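You operate a simulated robot arm through the tools that you are given. There is no shell and no other tool.

Carry out the task below with a simulated robot arm. There is one attempt and no reset: what you move stays moved.

## Task
Hang the four coiled leads on the rail, each under its length.

It is judged by the outcome, as a careful person would: the job done as asked, and still so three seconds after it is handed in. It fails if anything else is knocked over, pushed out of place, dropped, spilled or broken.

## Robot
A 7-joint arm with a two-finger parallel gripper, fixed in place. Base frame: the origin is on the floor under the middle of its stand, x ahead of it, y to its left, z up. Readings come in m, rad, newtons and seconds.
It reaches about 1.046 m from its shoulder. Its first joint turns from -2.897 to 2.897 rad. Payload 1.57 kg.
The TCP is the grasp point between the finger pads, 0.03 m short of the fingertips. In the tool frame z runs along the fingers and y along their closing line. Largest opening 0.08 m; finger width 0.017, thickness 0.012; the body of the gripper, 0.04 by 0.082 m, starts 0.08 m behind the TCP.
Orientation is that of the tool frame in the base frame, as [roll, pitch, yaw] about the fixed x, y, z axes, in that order (R = Rz(yaw) Ry(pitch) Rx(roll)). With the fingers straight down and closing along the base's y, the tool's x points along the base's -x, its y along +y and its z along -z.

## Interface
- The arm moves only by the tool apply_moves. Its argument "series" is a list of rows, each a list of 2 entries, a list of its own where there are three numbers: the shift along the tool's x, y, z in m, then the turn, a rotation vector about the tool's x, y, z in rad. In form: [[[tx, ty, tz], [rx, ry, rz]], ...]. A call has 1 to 20 rows; each row shifts and turns the commanded pose from where the row before left it, along the tool's axes as they then stand. "fingers" is the opening in per cent of the stroke, from 0 (shut) to 100 (fully open), set as the call begins (left out, the last holds). A row lasts 0.2 s, in which the tool goes at most 0.05 m and 0.15 rad; a call with a longer step from one row to the next is refused whole, and so is a gripper value outside its range. Where a pose cannot be reached the arm comes as near as it can. A force on the tool above 40 N (or 10 N above the force at the start of the call, whichever is more), or a blocked arm, ends the call early, and 0.2 s more pass. The fingers move at their own pace (about 0.153 m/s each) and stop on an object; they squeeze with about 28 N. The grip force told is the motor's: it shows also when the fingers shut on nothing. Time passes only in rows, and 0.2 s behind the last, so rows that do not move let the fingers close. The reply holds the time, the measured pose of the TCP, the force on the tool along the base axes, the opening and the grip force, in the units named above and with some noise, with the torque about the TCP (base axes, N m) and any sound that the robot's microphone picked up, and new pictures: "show" is both (left out), scene, wrist or none.
- Cameras (640 x 400 px; columns grow to the right, rows downward): "scene" is fixed at [0.3988, 0.5005, 1.5894]; the picture's right is [-0.23, 0.97, 0.00], its down [0.76, 0.18, -0.62] and it looks along [-0.60, -0.14, -0.78] (base axes); focal length 214 px, centre (320, 200). "wrist" rides on the gripper at [0.072, -0.007, -0.122] in the tool frame; the picture's right is [0.09, 1.00, 0.00], its down [-0.84, 0.08, -0.54] and it looks along [-0.54, 0.05, 0.84] (tool axes); focal length 238 px, centre (320, 200). There is no depth. A picture from a camera that has moved, and an enlarged one, comes with that camera's place and axes in the base frame and with its lens.
- close_up(camera, box): a new picture of the part [left, top, right, bottom] of that camera's present view, enlarged. It takes no simulated time.
- job_done(): hands the job in; it is judged then, once.

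Nothing tells you positions but the pictures and the camera data. Unless the task says otherwise, let go and move clear before handing in.

The tools are called after ">>>" as name(argument=value, ...) on one line, values as JSON. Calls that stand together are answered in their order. apply_moves: Moves the arm, as the interface text tells. Its arguments: {"type":"object","properties":{"series":{"type":"array","items":{"type":"array"}},"fingers":{"type":"number"},"show":{"type":"string","enum":["both","scene","wrist","none"]}},"required":["series"]} The other tools are called the same way: close_up (camera, box) takes an enlarged picture of a part of a camera's view; job_done () hands the job in.

At the start:

```text
time: 0.0
ee_pos: [0.2014, 0.415, 1.3444]
tool_rot: [3.142, -0.001, -3.141]
ft_force: [0.7, 0.0, 0.4]
torque: [0.0, 0.02, -0.04]
gripper_width: 0.08
grip_force: 0.0
```

scene: 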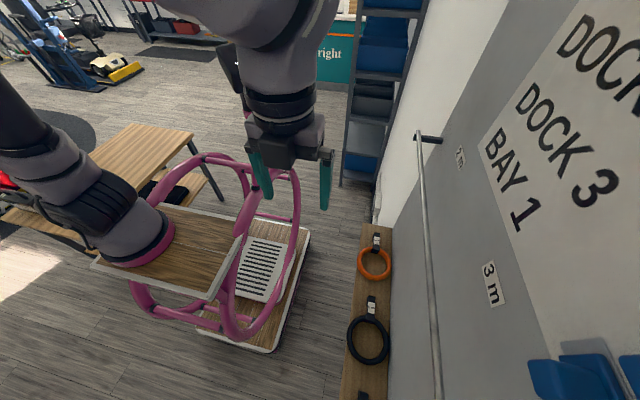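
wrist: 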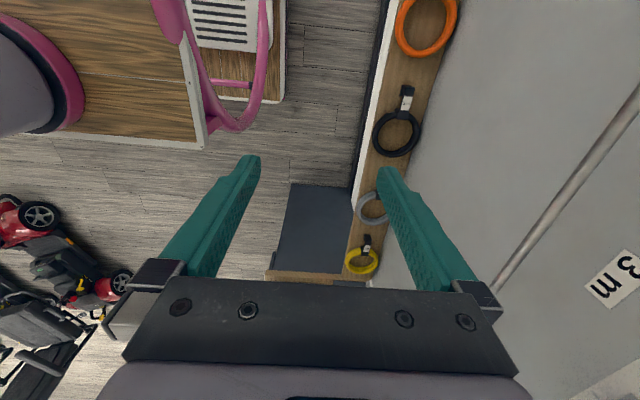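

I see a rail along the wall on the robot's left, with length signs above it, and four coiled leads (orange, black, grey, yellow) on a wooden bench or shelf below. I'll look closer before moving.

>>> close_up(camera="scene", box=[320, 200, 480, 400])

>>> close_up(camera="scene", box=[380, 100, 560, 320])

>>> close_up(camera="wrist", box=[320, 0, 500, 120])

>>> close_up(camera="wrist", box=[320, 160, 440, 290])

```text
2.00 times, centred on (400, 300) of scene
camera zoom: at [0.3988, 0.5005, 1.5894], right [-0.23, 0.97, 0.0], down [0.76, 0.18, -0.62], along [-0.6, -0.14, -0.78], focal length 429 px, centre (160, 0)
```

zoom: 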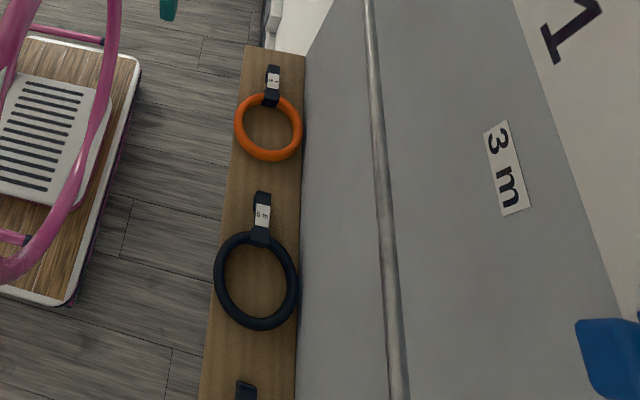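

```text
1.82 times, centred on (470, 210) of scene
camera zoom: at [0.3988, 0.5005, 1.5894], right [-0.23, 0.97, 0.0], down [0.76, 0.18, -0.62], along [-0.6, -0.14, -0.78], focal length 390 px, centre (47, 182)
```

zoom: 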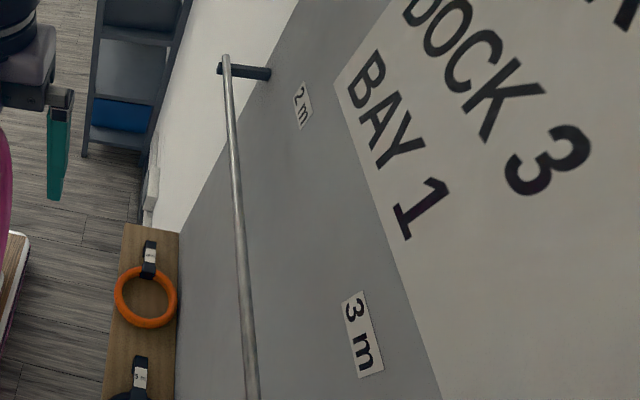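

```text
3.33 times, centred on (410, 60) of wrist
camera zoom: at [0.1305, 0.4071, 1.4671], right [-0.09, 1.0, 0.0], down [0.84, 0.08, 0.54], along [0.54, 0.05, -0.84], focal length 794 px, centre (20, 667)
```

zoom: 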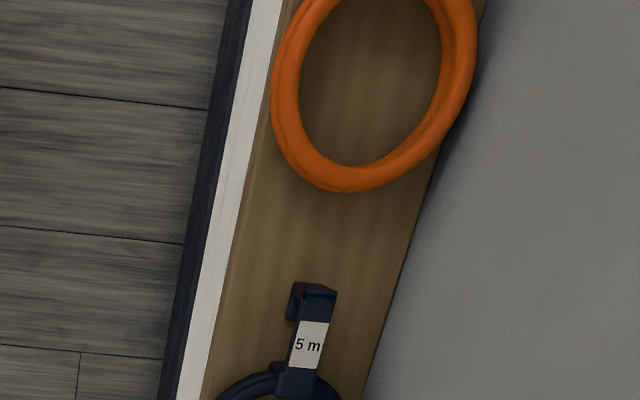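

```text
3.08 times, centred on (380, 225) of wrist
camera zoom: at [0.1305, 0.4071, 1.4671], right [-0.09, 1.0, 0.0], down [0.84, 0.08, 0.54], along [0.54, 0.05, -0.84], focal length 733 px, centre (135, 123)
```

zoom: 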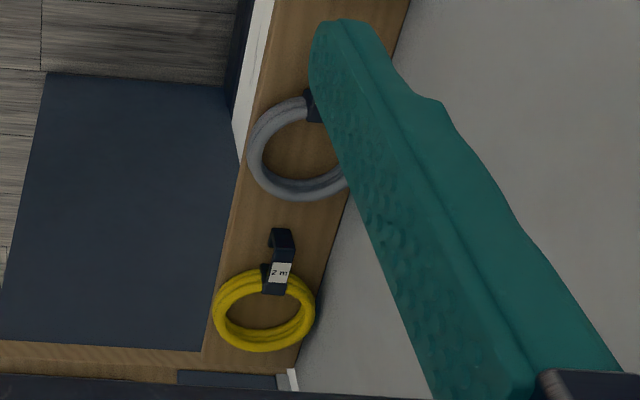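

The leads lie on a shelf at about z 0.83 and y 0.63, at x of roughly 0.07, 0.31, 0.55 and 0.80. The rail runs along x at about y 0.63, z 1.29. The black lead reads 5 m and the yellow 2 m, so next I'll tilt the wrist toward the wall to read all the signs.

>>> apply_moves(series=[[[0, -0.03, 0], [-0.15, 0, 0]], [[0, -0.03, 0], [-0.15, 0, 0]], [[0, -0.03, 0], [-0.15, 0, 0]], [[0, -0.03, 0], [-0.1, 0, 0]]], fingers=100)

```text
time: 1.0
ee_pos: [0.2018, 0.2982, 1.3188]
tool_rot: [2.589, 0.0, -3.141]
ft_force: [0.4, 0.7, -0.8]
torque: [-0.06, 0.04, 0.03]
gripper_width: 0.0802
grip_force: 0.0
camera wrist: at [0.1313, 0.2284, 1.4201], right [-0.09, 0.85, 0.52], down [0.84, -0.22, 0.5], along [0.54, 0.48, -0.69], focal length 238 px, centre (320, 200)
```

scene: 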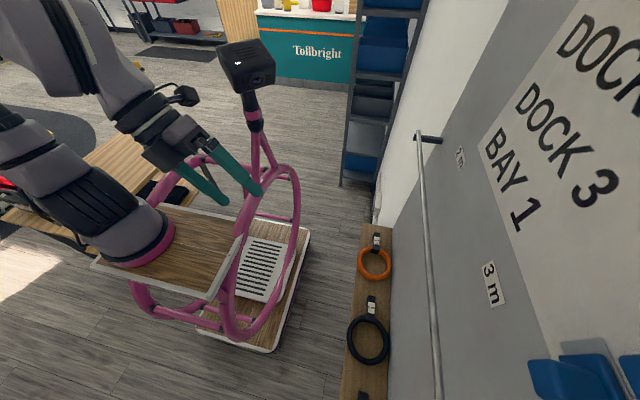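
wrist: 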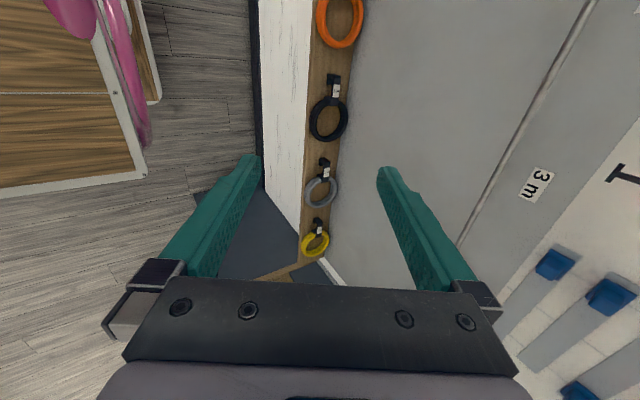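

The wrist view shows grey and yellow too, and a "3 m" sign; the remaining signs are farther along +x. I'll move along +x and pitch the wrist camera that way.

>>> apply_moves(series=[[[-0.04, 0, -0.02], [0, -0.15, 0]], [[-0.04, 0, -0.02], [0, -0.15, 0]], [[-0.04, 0, -0.02], [0, -0.15, 0]], [[0, 0, 0], [0, -0.1, 0]]])

```text
time: 2.0
ee_pos: [0.3121, 0.2593, 1.384]
tool_rot: [2.518, 0.464, 2.829]
ft_force: [0.5, 0.3, -0.1]
torque: [0.0, 0.01, 0.03]
gripper_width: 0.08
grip_force: 0.0
camera wrist: at [0.1886, 0.2182, 1.4381], right [-0.08, 0.87, 0.48], down [0.43, -0.4, 0.81], along [0.9, 0.27, -0.34], focal length 238 px, centre (320, 200)
```

scene: 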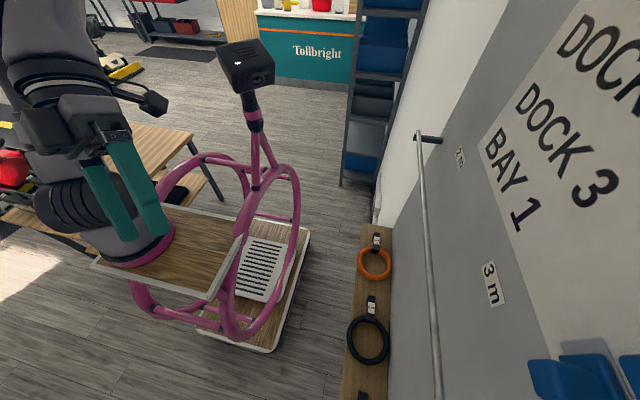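
wrist: 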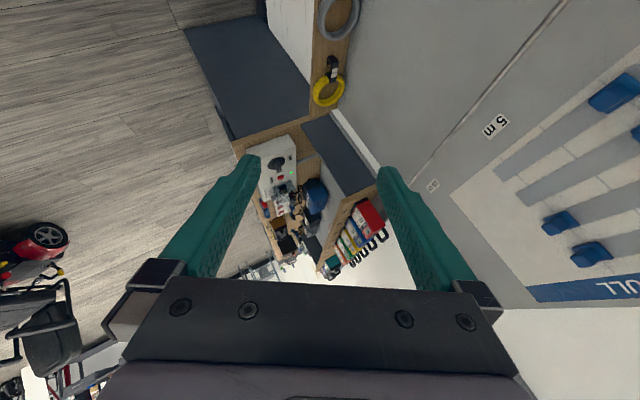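

>>> close_up(camera="wrist", box=[390, 80, 560, 210])

>>> close_up(camera="wrist", box=[280, 0, 400, 130])

>>> close_up(camera="scene", box=[340, 220, 410, 280])

>>> close_up(camera="scene", box=[340, 280, 410, 400])

```text
3.08 times, centred on (475, 145) of wrist
camera zoom: at [0.1886, 0.2182, 1.4381], right [-0.08, 0.87, 0.48], down [0.43, -0.4, 0.81], along [0.9, 0.27, -0.34], focal length 733 px, centre (-157, 369)
```

zoom: 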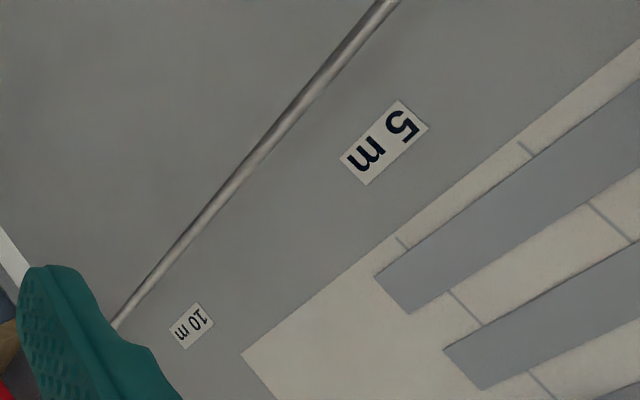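

```text
3.08 times, centred on (340, 65) of wrist
camera zoom: at [0.1886, 0.2182, 1.4381], right [-0.08, 0.87, 0.48], down [0.43, -0.4, 0.81], along [0.9, 0.27, -0.34], focal length 733 px, centre (258, 615)
```

zoom: 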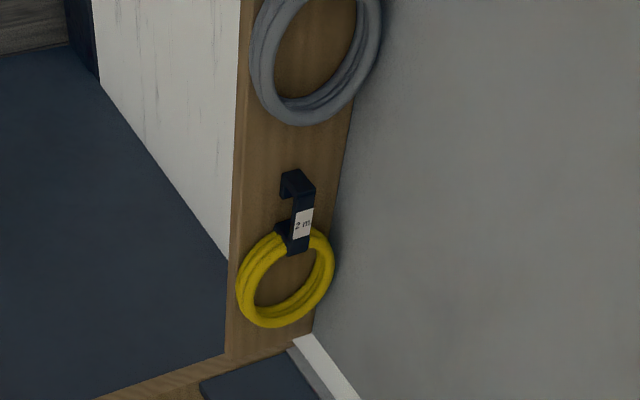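

```text
6.67 times, centred on (375, 250) of scene
camera zoom: at [0.3988, 0.5005, 1.5894], right [-0.23, 0.97, 0.0], down [0.76, 0.18, -0.62], along [-0.6, -0.14, -0.78], focal length 1430 px, centre (-47, -133)
```

zoom: 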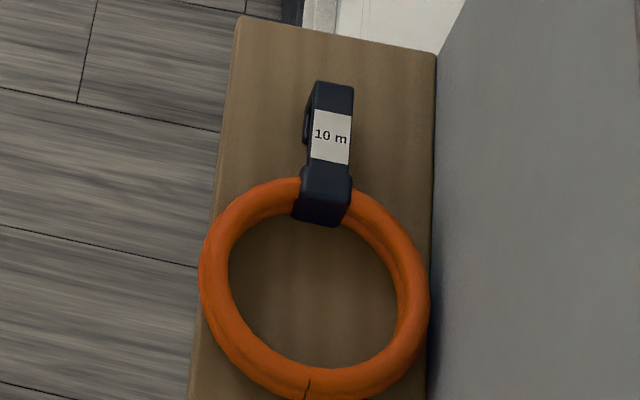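

```text
3.33 times, centred on (375, 340) of scene
camera zoom: at [0.3988, 0.5005, 1.5894], right [-0.23, 0.97, 0.0], down [0.76, 0.18, -0.62], along [-0.6, -0.14, -0.78], focal length 715 px, centre (137, -267)
```

zoom: 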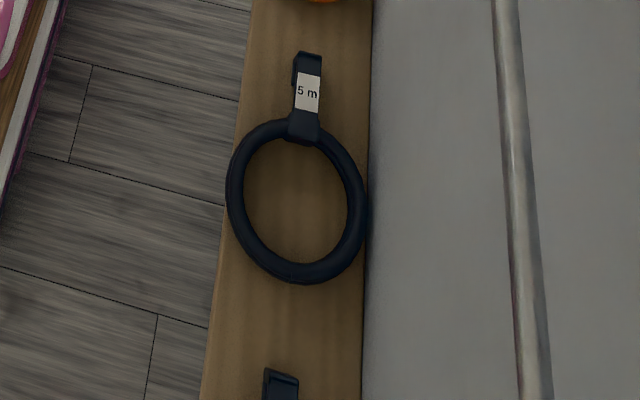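

Sign and lead positions are now fairly clear: 2 m, 3 m, 5 m and 10 m sit at x of about 0.05, 0.275, 0.505 and 0.74. Orange is 10 m, black 5 m, yellow 2 m, so grey must be 3 m. The hook backs lie on the shelf with the labels up. I'll level the tool and go down in front of the shelf to look at the grey and black leads.

>>> apply_moves(series=[[[0, 0, 0], [0, 0.15, 0]], [[0, 0, 0], [0, 0.15, 0]], [[0, 0, 0], [0, 0.15, 0]], [[0, 0, 0], [0, 0.1, 0]], [[0, 0, 0], [0.15, 0, 0]], [[0, 0, 0], [0.15, 0, 0]], [[0, 0, 0], [0.15, 0, 0]], [[0, 0, 0], [0.1, 0, 0]], [[-0.02, 0.04, 0.03], [0, 0, 0]], [[-0.02, 0.04, 0.03], [0, 0, 0]], [[0, 0.04, 0.03], [0, 0, 0]], [[0, 0.03, 0.03], [0, 0, 0]], [[0, 0.03, 0.03], [0, 0, 0]], [[0, 0, 0.04], [0, 0, 0]], [[0, 0, 0.04], [0, 0, 0]], [[0, 0, 0.04], [0, 0, 0]]], fingers=45)

```text
refused: row 9 steps farther than a row can; nothing moved
```

>>> apply_moves(series=[[[0, 0, 0], [0, 0.15, 0]], [[0, 0, 0], [0, 0.15, 0]], [[0, 0, 0], [0, 0.15, 0]], [[0, 0, 0], [0, 0.1, 0]], [[0, 0, 0], [0.15, 0, 0]], [[0, 0, 0], [0.15, 0, 0]], [[0, 0, 0], [0.15, 0, 0]], [[0, 0, 0], [0.1, 0, 0]], [[-0.01, 0.03, 0.03], [0, 0, 0]], [[-0.01, 0.03, 0.03], [0, 0, 0]], [[0, 0.035, 0.03], [0, 0, 0]], [[0, 0.035, 0.03], [0, 0, 0]], [[0, 0.03, 0.03], [0, 0, 0]], [[0, 0, 0.04], [0, 0, 0]], [[0, 0, 0.04], [0, 0, 0]], [[0, 0, 0.04], [0, 0, 0]]], fingers=45)

```text
time: 5.4
ee_pos: [0.3318, 0.4194, 1.112]
tool_rot: [3.141, 0.0, -3.14]
ft_force: [0.1, 0.5, 0.5]
torque: [0.01, -0.02, -0.04]
gripper_width: 0.0356
grip_force: 0.1
camera wrist: at [0.2613, 0.4117, 1.2347], right [-0.09, 1.0, 0.0], down [0.84, 0.08, 0.54], along [0.54, 0.05, -0.84], focal length 238 px, centre (320, 200)
```

scene: 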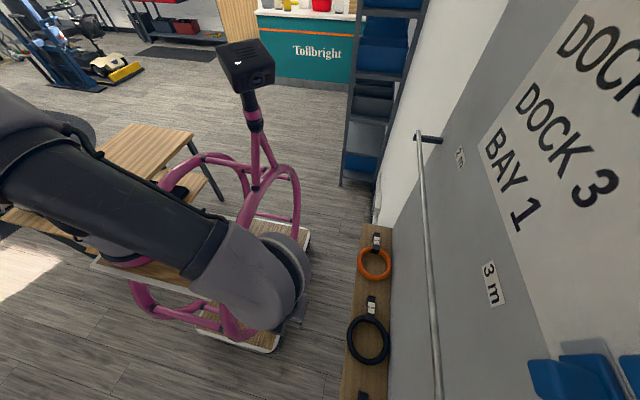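
wrist: 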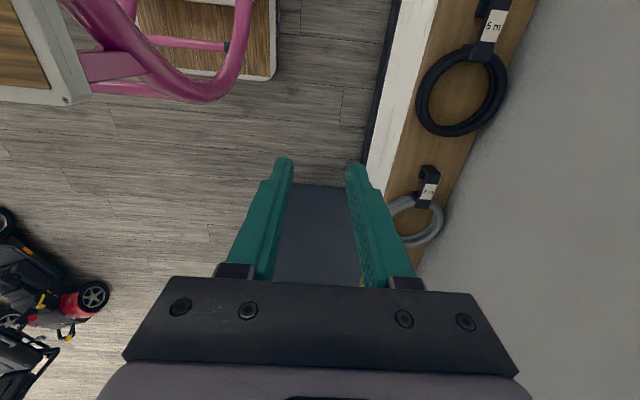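

The tool is level, with the shelf to its right and the black and grey leads in the wrist view. I'll zoom in to measure the straps and hooks.

>>> close_up(camera="wrist", box=[380, 150, 480, 260])

>>> close_up(camera="wrist", box=[390, 0, 540, 140])

```text
3.64 times, centred on (430, 205) of wrist
camera zoom: at [0.2613, 0.4117, 1.2347], right [-0.09, 1.0, 0.0], down [0.84, 0.08, 0.54], along [0.54, 0.05, -0.84], focal length 867 px, centre (-80, 182)
```

zoom: 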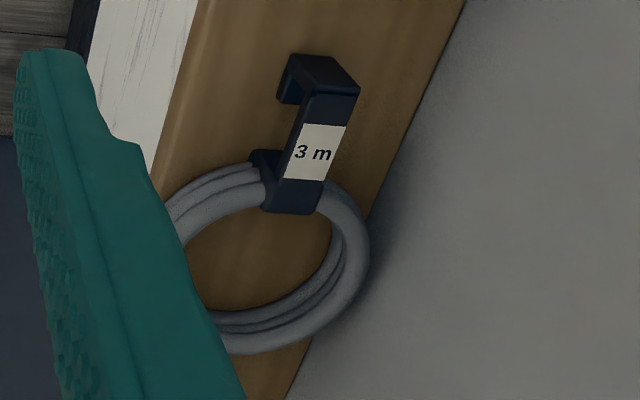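

```text
2.86 times, centred on (465, 70) of wrist
camera zoom: at [0.2613, 0.4117, 1.2347], right [-0.09, 1.0, 0.0], down [0.84, 0.08, 0.54], along [0.54, 0.05, -0.84], focal length 681 px, centre (-94, 571)
```

zoom: 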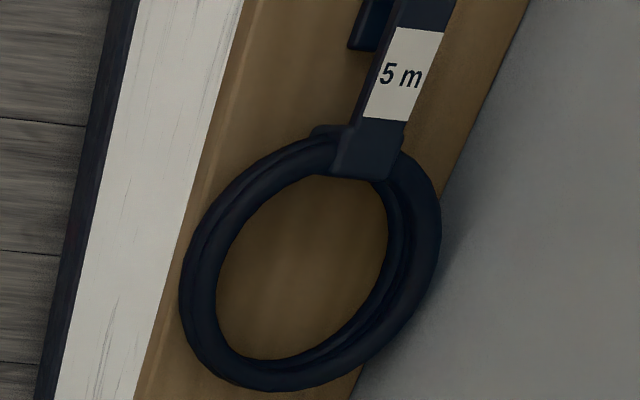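

The 3 m label on grey is confirmed. The strap plates sit about 4 cm above the shelf, with the hook underneath. Before reaching in I'll check the wrist's size against the 6.5 cm gap to the wall.

>>> close_up(camera="scene", box=[160, 200, 340, 350])

```text
2.67 times, centred on (250, 275) of scene
camera zoom: at [0.3988, 0.5005, 1.5894], right [-0.23, 0.97, 0.0], down [0.76, 0.18, -0.62], along [-0.6, -0.14, -0.78], focal length 572 px, centre (507, 0)
```

zoom: 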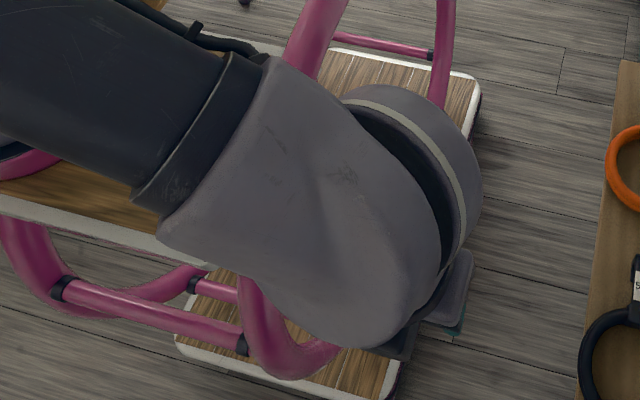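

The wrist sticks out at most about 4.5 cm past the TCP toward the wall, so a straight-down grasp fits. I'll move in above the grey (3 m) strap, staying below the rail.

>>> apply_moves(series=[[[-0.035, 0.015, 0.025], [0, 0, 0]], [[-0.035, 0.02, 0.025], [0, 0, 0]], [[-0.035, 0.02, 0.025], [0, 0, 0]], [[-0.029, 0.025, 0.025], [0, 0, 0]], [[0, 0.03, 0.03], [0, 0, 0]], [[0, 0.03, 0.01], [0, 0, 0]]])

```text
time: 6.8
ee_pos: [0.4643, 0.5572, 0.9717]
tool_rot: [3.14, -0.001, 3.14]
ft_force: [-0.6, 0.3, 0.9]
torque: [0.02, 0.02, 0.0]
gripper_width: 0.036
grip_force: 0.1
camera wrist: at [0.3937, 0.5504, 1.0948], right [-0.09, 1.0, 0.0], down [0.84, 0.08, 0.54], along [0.54, 0.05, -0.84], focal length 238 px, centre (320, 200)
```

scene: 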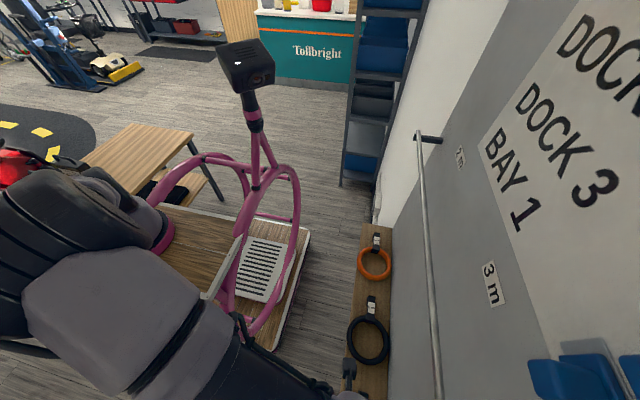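
wrist: 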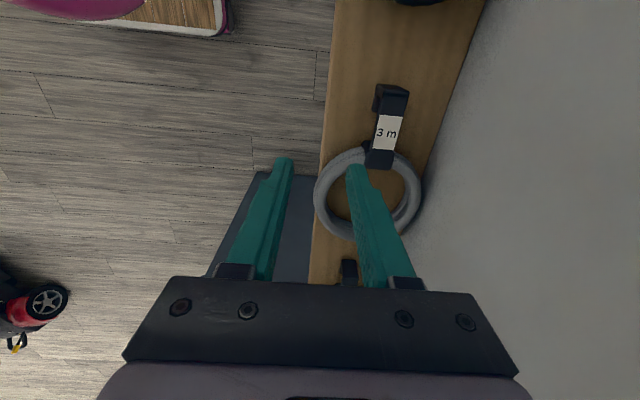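

>>> close_up(camera="wrist", box=[310, 70, 440, 250])

>>> close_up(camera="scene", box=[200, 280, 440, 400])

```text
2.22 times, centred on (375, 160) of wrist
camera zoom: at [0.3937, 0.5504, 1.0948], right [-0.09, 1.0, 0.0], down [0.84, 0.08, 0.54], along [0.54, 0.05, -0.84], focal length 530 px, centre (198, 289)
```

zoom: 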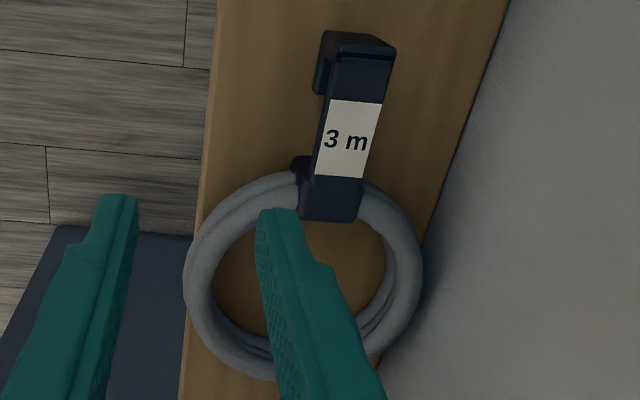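

```text
2.67 times, centred on (320, 340) of scene
camera zoom: at [0.3988, 0.5005, 1.5894], right [-0.23, 0.97, 0.0], down [0.76, 0.18, -0.62], along [-0.6, -0.14, -0.78], focal length 572 px, centre (320, -173)
```

zoom: 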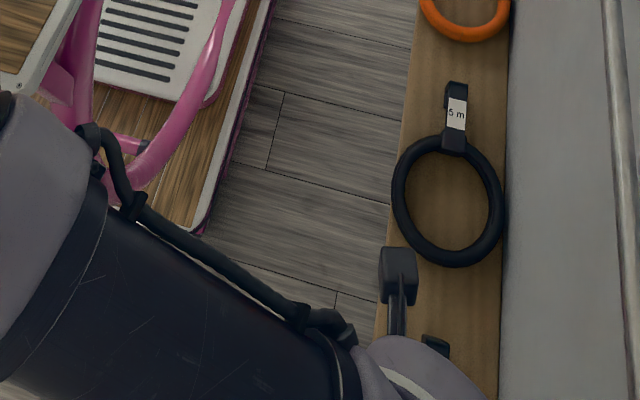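

The grey strap centre comes out at about x 0.466, y 0.616, with the plate top at z ≈ 0.885. I'll centre over it at z 0.94 and check alignment.

>>> apply_moves(series=[[[-0.001, 0.03, 0.005], [0, 0, 0]], [[-0.001, 0.029, 0.01], [0, 0, 0]], [[0, 0, 0.017], [0, 0, 0]]], fingers=60)

>>> close_up(camera="wrist", box=[250, 60, 410, 260])

```text
time: 7.6
ee_pos: [0.4665, 0.618, 0.9403]
tool_rot: [3.141, 0.0, 3.141]
ft_force: [0.2, -0.1, -0.8]
torque: [0.01, 0.02, 0.02]
gripper_width: 0.0481
grip_force: 0.1
camera wrist: at [0.3951, 0.6104, 1.0639], right [-0.09, 1.0, 0.0], down [0.84, 0.08, 0.54], along [0.54, 0.05, -0.84], focal length 238 px, centre (320, 200)
```

scene: 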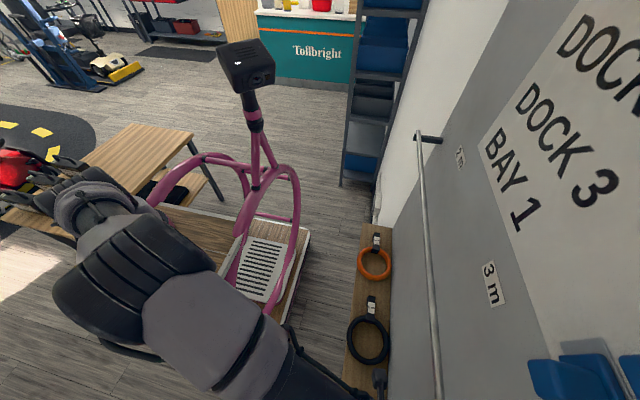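
wrist: 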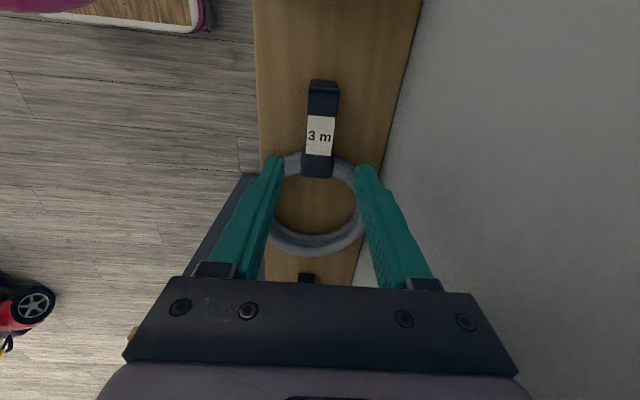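

```text
2.00 times, centred on (330, 160) of wrist
camera zoom: at [0.3951, 0.6104, 1.0639], right [-0.09, 1.0, 0.0], down [0.84, 0.08, 0.54], along [0.54, 0.05, -0.84], focal length 477 px, centre (300, 280)
```

zoom: 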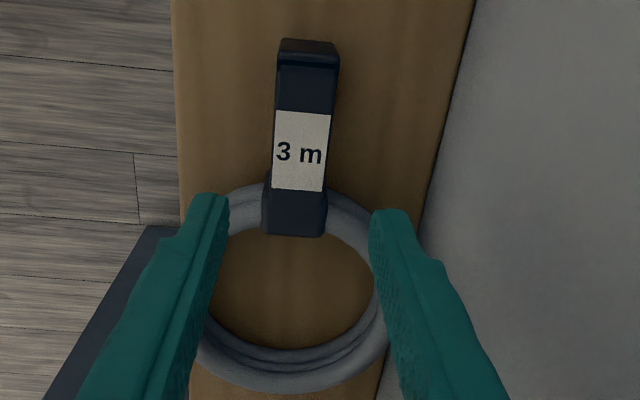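

The view is well centred, with only a 2 mm offset. I'll grip on the label zone just hook-ward of the clasp, shallow with the fingertips, and close.

>>> apply_moves(series=[[[0.009, -0.002, 0.015], [0, 0, 0]], [[0, 0, 0.015], [0, 0, 0]], [[0, 0, 0.009], [0, 0, 0]]], fingers=60)

>>> close_up(camera="wrist", box=[250, 60, 410, 260])

```text
time: 8.4
ee_pos: [0.4555, 0.6154, 0.9007]
tool_rot: [3.14, 0.0, 3.14]
ft_force: [0.4, 0.4, 0.3]
torque: [-0.01, 0.0, 0.01]
gripper_width: 0.0477
grip_force: 0.0
camera wrist: at [0.3857, 0.6088, 1.0246], right [-0.09, 1.0, 0.0], down [0.84, 0.08, 0.54], along [0.54, 0.05, -0.84], focal length 238 px, centre (320, 200)
```

scene: 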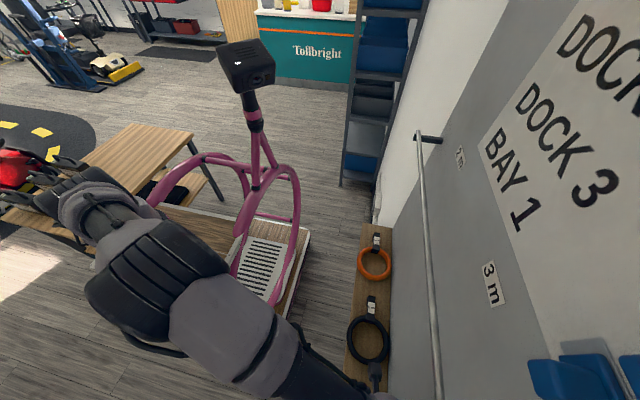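
wrist: 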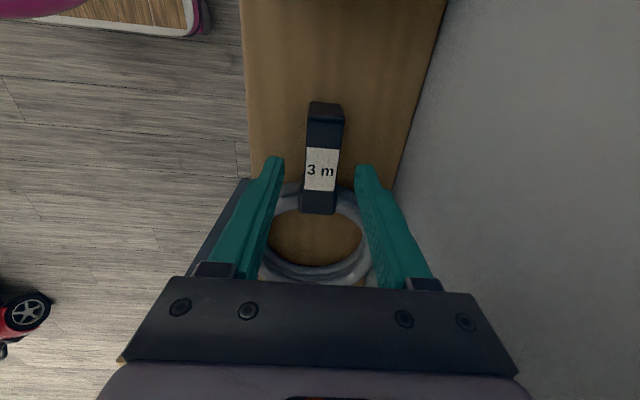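

```text
2.00 times, centred on (330, 160) of wrist
camera zoom: at [0.3857, 0.6088, 1.0246], right [-0.09, 1.0, 0.0], down [0.84, 0.08, 0.54], along [0.54, 0.05, -0.84], focal length 477 px, centre (300, 280)
```

zoom: 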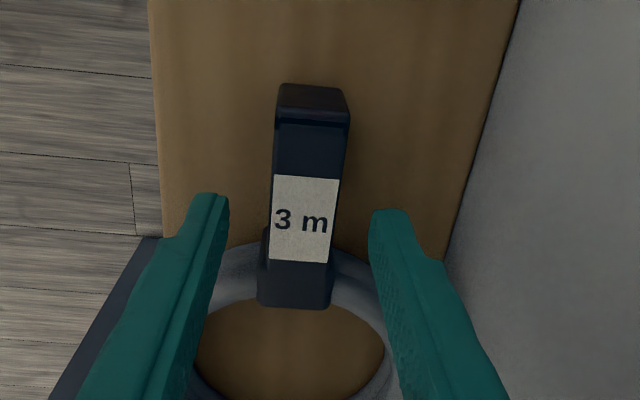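

The fingers straddle the strap. I'll nudge 3 mm hook-ward to stay off the clasp wings, then close the fingers.

>>> apply_moves(series=[[[0.003, 0, 0], [0, 0, 0]]], fingers=60, show="none")

>>> apply_moves(series=[[[0, 0, 0], [0, 0, 0]], [[0, 0, 0], [0, 0, 0]], [[0, 0, 0], [0, 0, 0]]], fingers=0, show="wrist")

>>> close_up(camera="wrist", box=[250, 60, 410, 260])

```text
time: 8.8
ee_pos: [0.4533, 0.6152, 0.9028]
tool_rot: [3.14, 0.001, -3.14]
ft_force: [0.2, -0.4, -1.0]
torque: [-0.01, -0.03, 0.0]
gripper_width: 0.048
grip_force: 0.1
```

```text
time: 9.6
ee_pos: [0.4537, 0.6142, 0.9016]
tool_rot: [-3.14, -0.001, 3.141]
ft_force: [0.5, 0.6, 0.0]
torque: [0.0, -0.14, 0.07]
gripper_width: 0.0219
grip_force: 27.7
camera wrist: at [0.3826, 0.6086, 1.0247], right [-0.09, 1.0, 0.0], down [0.84, 0.08, 0.54], along [0.54, 0.05, -0.84], focal length 238 px, centre (320, 200)
```

wrist: 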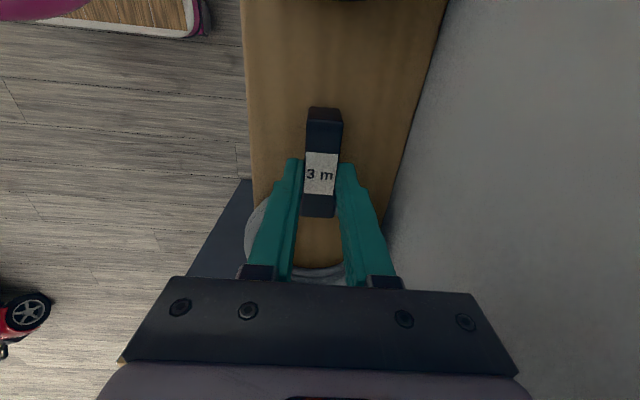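

```text
2.00 times, centred on (330, 160) of wrist
camera zoom: at [0.3826, 0.6086, 1.0247], right [-0.09, 1.0, 0.0], down [0.84, 0.08, 0.54], along [0.54, 0.05, -0.84], focal length 477 px, centre (300, 280)
```

zoom: 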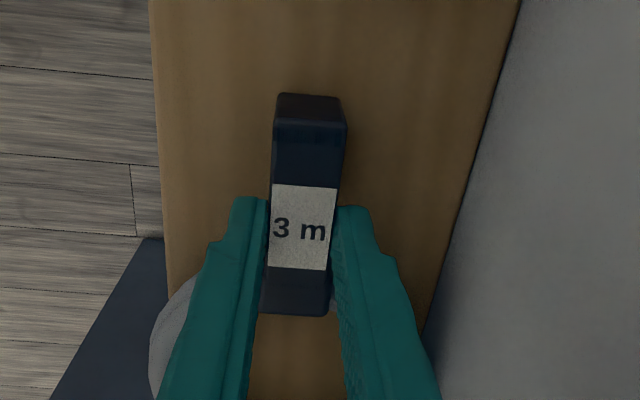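

The strap is gripped (22 mm wide, 27.7 N). I'll lift it gently and check that it holds.

>>> apply_moves(series=[[[0, 0, -0.01], [0, 0, 0]], [[0, 0, -0.015], [0, 0, 0]], [[0, -0.01, -0.015], [0, 0, 0]]], show="both")

>>> close_up(camera="wrist", box=[220, 60, 420, 300])

```text
time: 10.4
ee_pos: [0.4539, 0.6058, 0.9412]
tool_rot: [-3.14, -0.001, 3.139]
ft_force: [-0.8, 0.4, -2.7]
torque: [0.01, 0.22, -0.02]
gripper_width: 0.0218
grip_force: 28.0
camera wrist: at [0.3828, 0.5997, 1.0644], right [-0.09, 1.0, 0.0], down [0.84, 0.08, 0.54], along [0.54, 0.05, -0.84], focal length 238 px, centre (320, 200)
```

scene: 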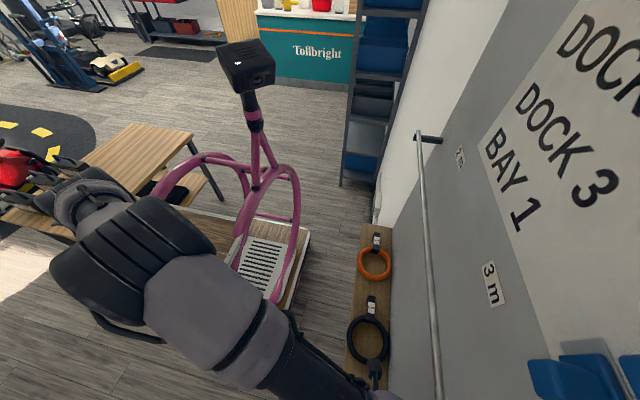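
wrist: 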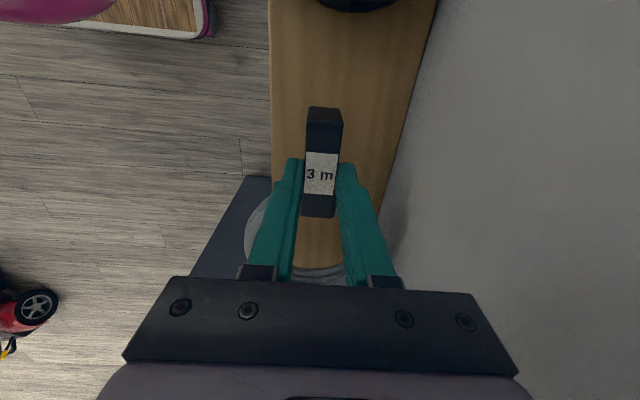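

```text
1.67 times, centred on (320, 180) of wrist
camera zoom: at [0.3828, 0.5997, 1.0644], right [-0.09, 1.0, 0.0], down [0.84, 0.08, 0.54], along [0.54, 0.05, -0.84], focal length 397 px, centre (320, 233)
```

zoom: 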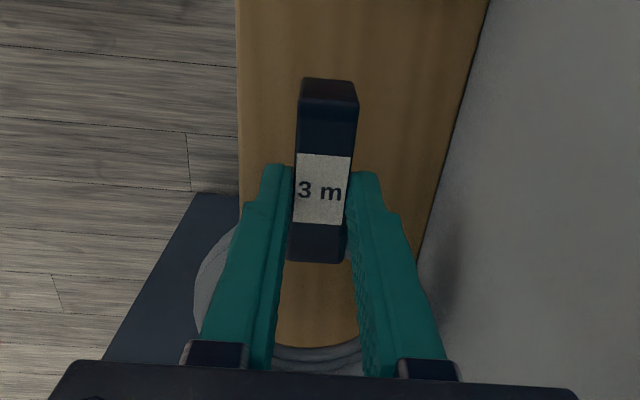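

The lead is held firmly (about 2.5 N) with no slip. I'll back out from under the rail and raise it before rotating to the hanging orientation.

>>> apply_moves(series=[[[0, -0.04, -0.01], [0, 0, 0]], [[0, -0.04, -0.02], [0, 0, 0]], [[0, -0.04, -0.02], [0, 0, 0]], [[0, -0.03, -0.03], [0, 0, 0]], [[0, -0.02, -0.04], [0, 0, 0]], [[0, 0, -0.04], [0, 0, 0]]], show="both")

```text
time: 11.8
ee_pos: [0.4534, 0.4335, 1.0991]
tool_rot: [-3.14, -0.002, 3.139]
ft_force: [0.7, 0.2, -3.8]
torque: [-0.01, 0.24, 0.0]
gripper_width: 0.0218
grip_force: 28.3
camera wrist: at [0.3822, 0.4266, 1.2226], right [-0.09, 1.0, 0.0], down [0.84, 0.08, 0.54], along [0.54, 0.05, -0.84], focal length 238 px, centre (320, 200)
```

scene: 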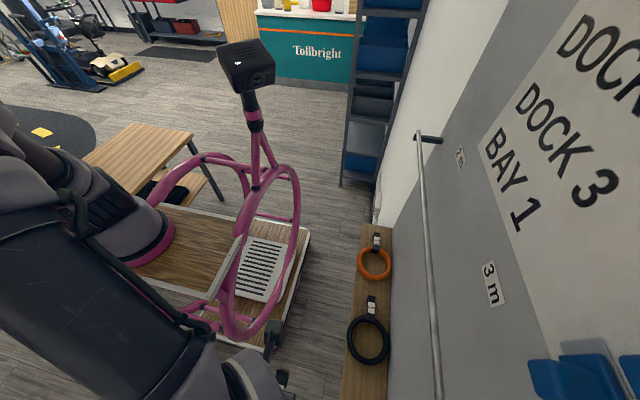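
wrist: 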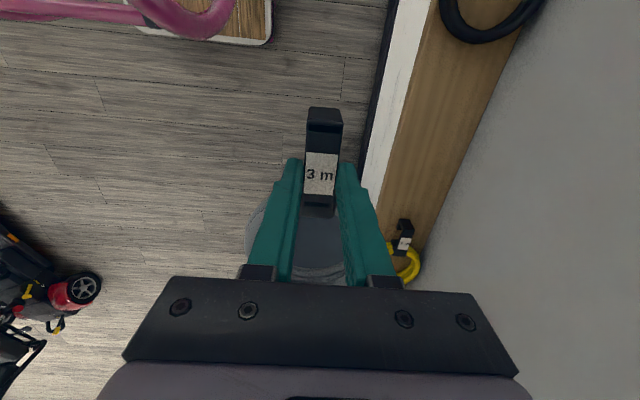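

>>> close_up(camera="wrist", box=[220, 80, 420, 300])

```text
1.82 times, centred on (320, 190) of wrist
camera zoom: at [0.3822, 0.4266, 1.2226], right [-0.09, 1.0, 0.0], down [0.84, 0.08, 0.54], along [0.54, 0.05, -0.84], focal length 433 px, centre (320, 218)
```

zoom: 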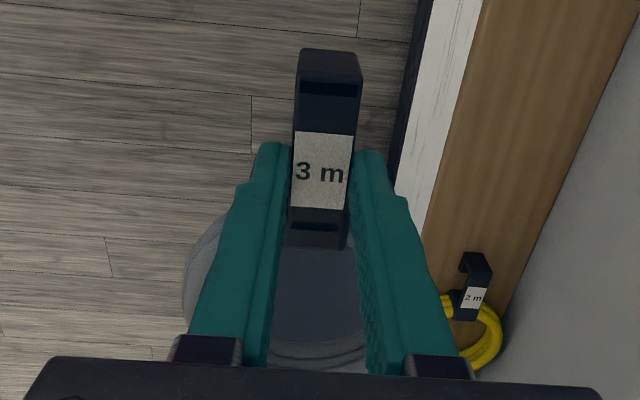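

No slip. Next I roll +90° about the tool axis so the hook points to the wall, then I'll pitch the fingers toward the wall.

>>> apply_moves(series=[[[0, 0, 0], [0, 0, 0.1428]], [[0, 0, 0], [0, 0, 0.1428]], [[0, 0, 0], [0, 0, 0.1428]], [[0, 0, 0], [0, 0, 0.1428]], [[0, 0, 0], [0, 0, 0.1428]], [[0, 0, 0], [0, 0, 0.1428]], [[0, 0, 0], [0, 0, 0.1428]], [[0, 0, 0], [0, 0, 0.1428]], [[0, 0, 0], [0, 0, 0.1428]], [[0, 0, 0], [0, 0, 0.1428]], [[0, 0, 0], [0, 0, 0.1428]]], show="both")

```text
time: 14.2
ee_pos: [0.4532, 0.4358, 1.1006]
tool_rot: [3.141, 0.0, 1.569]
ft_force: [-0.9, 0.2, -4.1]
torque: [0.24, 0.0, 0.01]
gripper_width: 0.022
grip_force: 28.7
camera wrist: at [0.4483, 0.5079, 1.2244], right [1.0, 0.09, 0.0], down [0.08, -0.84, 0.54], along [0.05, -0.54, -0.84], focal length 238 px, centre (320, 200)
```

scene: 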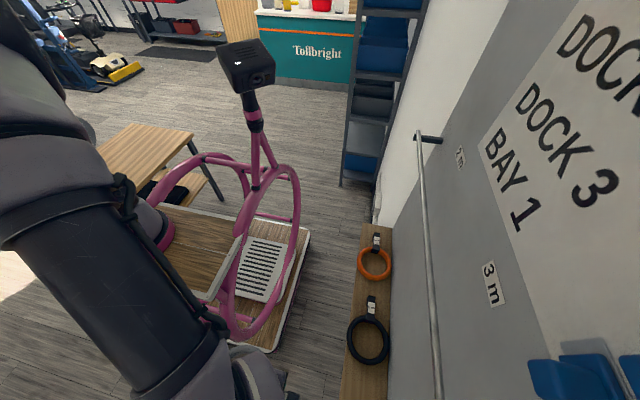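
wrist: 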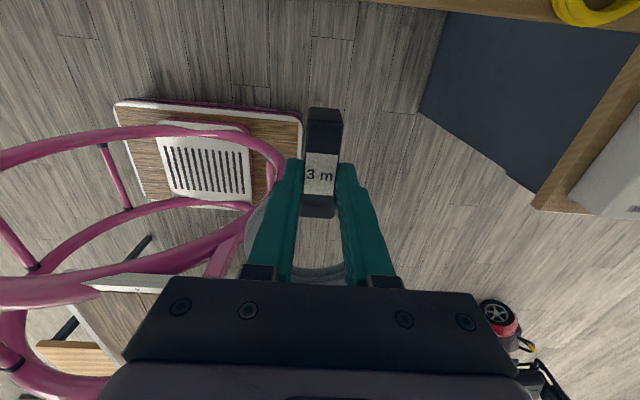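

The roll went fine. Now I'll pitch about tool y to bring the fingers horizontal toward the wall, in two stages.

>>> apply_moves(series=[[[0, 0, 0], [0, 0.1428, 0]], [[0, 0, 0], [0, 0.1428, 0]], [[0, 0, 0], [0, 0.1428, 0]], [[0, 0, 0], [0, 0.1428, 0]], [[0, 0, 0], [0, 0.1428, 0]], [[0, 0, 0], [0, 0.1428, 0]]], show="both")

```text
time: 15.6
ee_pos: [0.4491, 0.4353, 1.1021]
tool_rot: [3.132, -0.854, 1.589]
ft_force: [9.3, -5.1, -1.1]
torque: [0.1, 0.16, 0.48]
gripper_width: 0.0216
grip_force: 27.8
camera wrist: at [0.4425, 0.3909, 1.2365], right [0.99, 0.07, 0.07], down [0.09, -0.96, -0.27], along [0.05, 0.28, -0.96], focal length 238 px, centre (320, 200)
```

scene: 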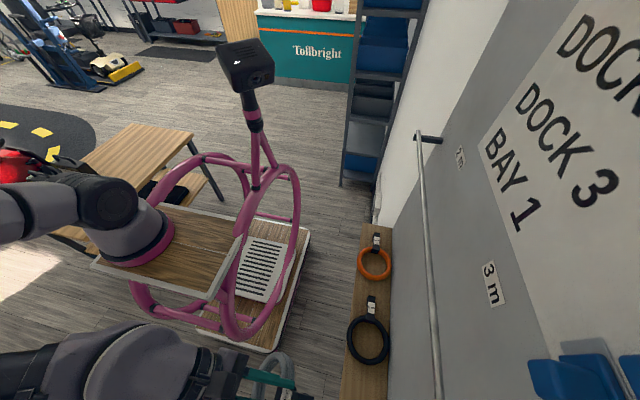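
wrist: 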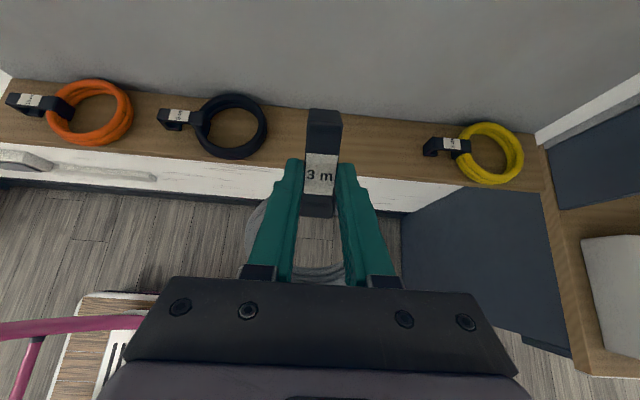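

I see a side force of about 10 N and a small pose deviation after this step. I'll pause and re-read before continuing.

>>> apply_moves(series=[[[0, 0, 0], [0, 0, 0]], [[0, 0, 0], [0, 0, 0]]], show="both")

>>> close_up(camera="scene", box=[60, 290, 340, 400])

```text
time: 16.2
ee_pos: [0.4542, 0.436, 1.1013]
tool_rot: [3.142, -0.856, 1.57]
ft_force: [0.0, 0.7, -3.0]
torque: [0.04, 0.0, 0.02]
gripper_width: 0.0217
grip_force: 27.9
camera wrist: at [0.4488, 0.3899, 1.2374], right [1.0, 0.06, 0.07], down [0.08, -0.96, -0.28], along [0.05, 0.28, -0.96], focal length 238 px, centre (320, 200)
```

scene: 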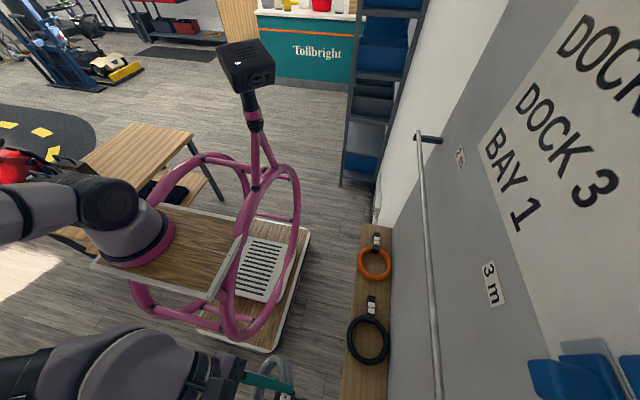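
wrist: 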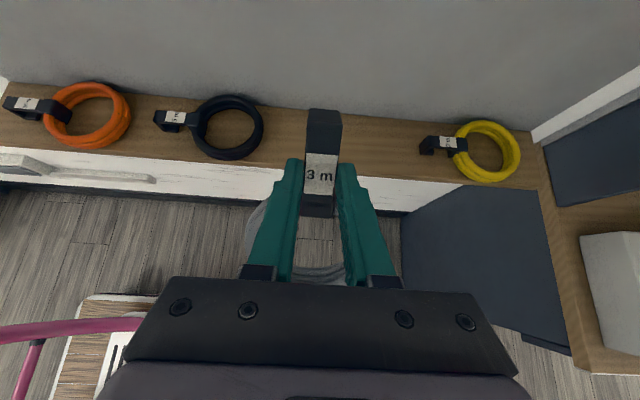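

```text
2.29 times, centred on (200, 345) of scene
camera zoom: at [0.3988, 0.5005, 1.5894], right [-0.23, 0.97, 0.0], down [0.76, 0.18, -0.62], along [-0.6, -0.14, -0.78], focal length 490 px, centre (594, -131)
```

zoom: 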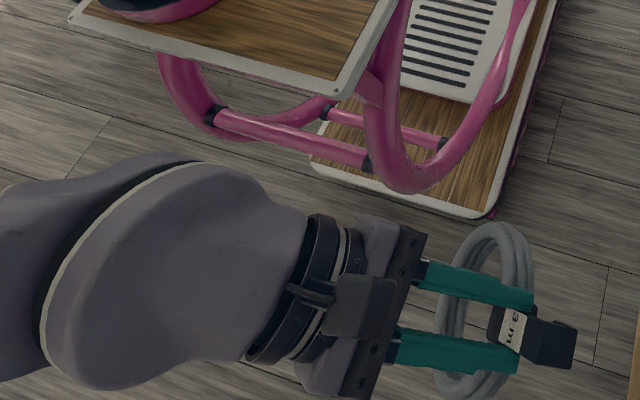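

It was only motion dynamics; the pose has settled. I'll finish the pitch more slowly.

>>> apply_moves(series=[[[0, 0, 0], [0, 0.0715, 0]], [[0, 0, 0], [0, 0.0715, 0]], [[0, 0, 0], [0, 0.0715, 0]], [[0, 0, 0], [0, 0.0715, 0]], [[0, 0, 0], [0, 0.0715, 0]], [[0, 0, 0], [0, 0.0715, 0]], [[0, 0, 0], [0, 0.0715, 0]], [[0, 0, 0], [0, 0.0715, 0]], [[0, 0, 0], [0, 0.0715, 0]], [[0, 0, 0], [0, 0.0715, 0]]], show="both")

>>> close_up(camera="scene", box=[60, 250, 400, 400])

```text
time: 18.4
ee_pos: [0.455, 0.4362, 1.1026]
tool_rot: [-0.163, -1.569, -1.405]
ft_force: [0.2, 0.8, -2.6]
torque: [-0.14, -0.02, 0.03]
gripper_width: 0.0215
grip_force: 28.2
camera wrist: at [0.4486, 0.3131, 1.1753], right [1.0, 0.0, 0.09], down [0.08, -0.54, -0.84], along [0.05, 0.84, -0.54], focal length 238 px, centre (320, 200)
```

scene: 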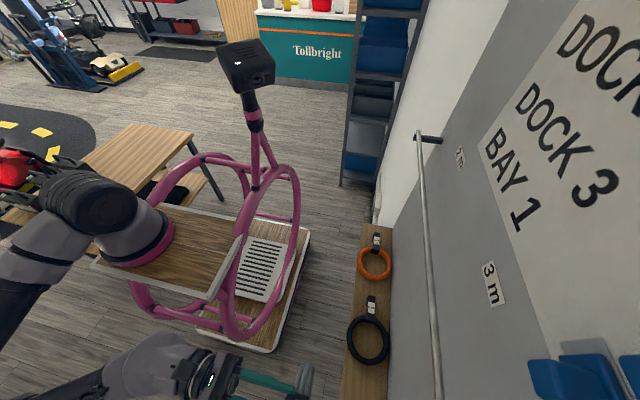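
wrist: 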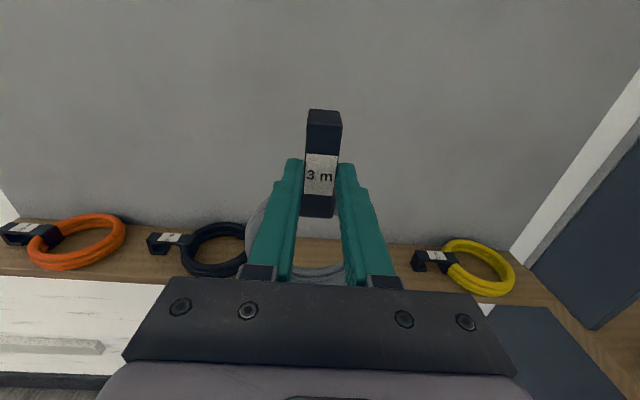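

```text
1.88 times, centred on (230, 325) of scene
camera zoom: at [0.3988, 0.5005, 1.5894], right [-0.23, 0.97, 0.0], down [0.76, 0.18, -0.62], along [-0.6, -0.14, -0.78], focal length 404 px, centre (489, -35)
```

zoom: 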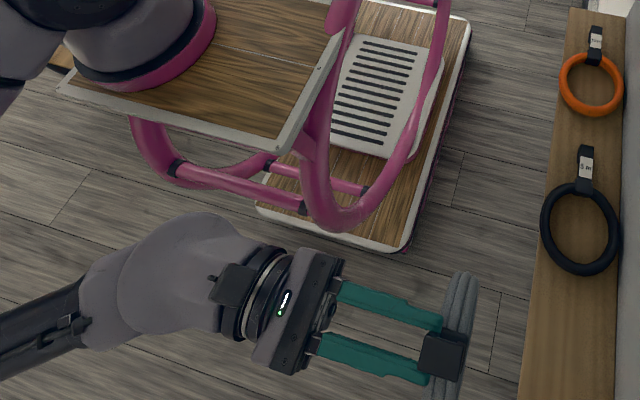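

The lead is now upright with the hook over-curling toward the wall. I'll raise it above rail height while staying back from the rail and shift toward the 3 m sign, then measure the rail with the wrist camera.

>>> apply_moves(series=[[[0.03, -0.01, 0], [0, 0, 0]], [[0.03, -0.01, 0], [0, 0, 0]], [[0.03, -0.015, 0], [0, 0, 0]], [[0.03, -0.015, 0], [0, 0, 0]], [[0.03, -0.015, 0], [0, 0, 0]], [[0.03, -0.015, 0], [0, 0, 0]], [[0.03, -0.01, 0], [0, 0, 0]], [[0.015, 0, 0], [0, 0, 0]], [[0, 0, 0], [0, 0, 0]]], show="both")

>>> close_up(camera="wrist", box=[200, 40, 440, 240])

```text
time: 20.4
ee_pos: [0.3639, 0.4361, 1.3277]
tool_rot: [-0.419, -1.568, -1.152]
ft_force: [0.7, 0.2, -3.5]
torque: [-0.11, 0.04, -0.01]
gripper_width: 0.0217
grip_force: 28.2
camera wrist: at [0.3587, 0.3135, 1.4001], right [1.0, 0.0, 0.09], down [0.08, -0.54, -0.84], along [0.05, 0.84, -0.54], focal length 238 px, centre (320, 200)
```

scene: 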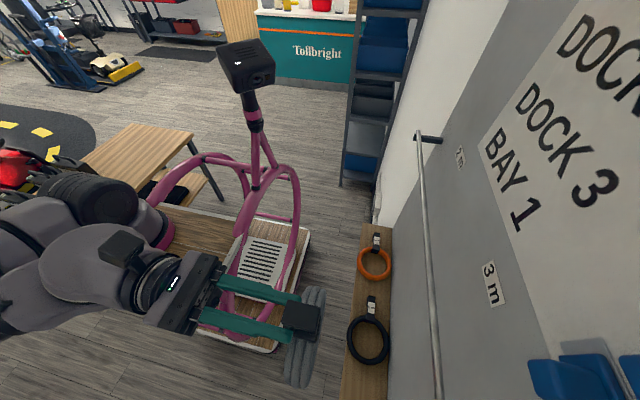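
wrist: 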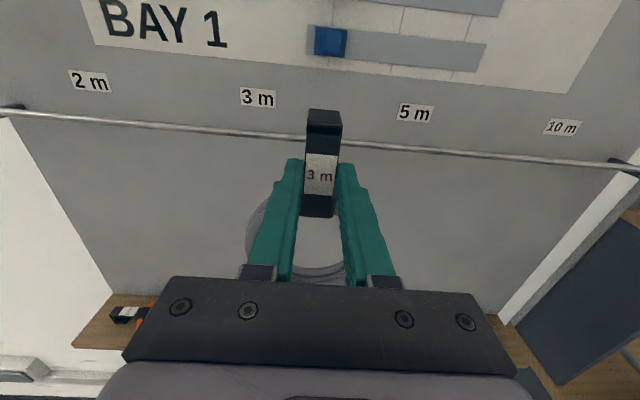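

```text
2.00 times, centred on (320, 140) of wrist
camera zoom: at [0.3587, 0.3135, 1.4001], right [1.0, 0.0, 0.09], down [0.08, -0.54, -0.84], along [0.05, 0.84, -0.54], focal length 477 px, centre (320, 320)
```

zoom: 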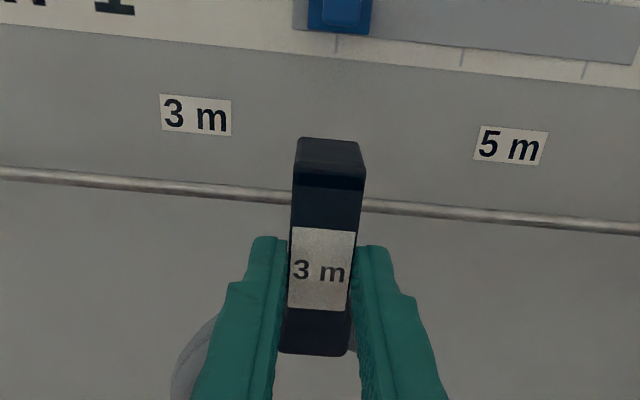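

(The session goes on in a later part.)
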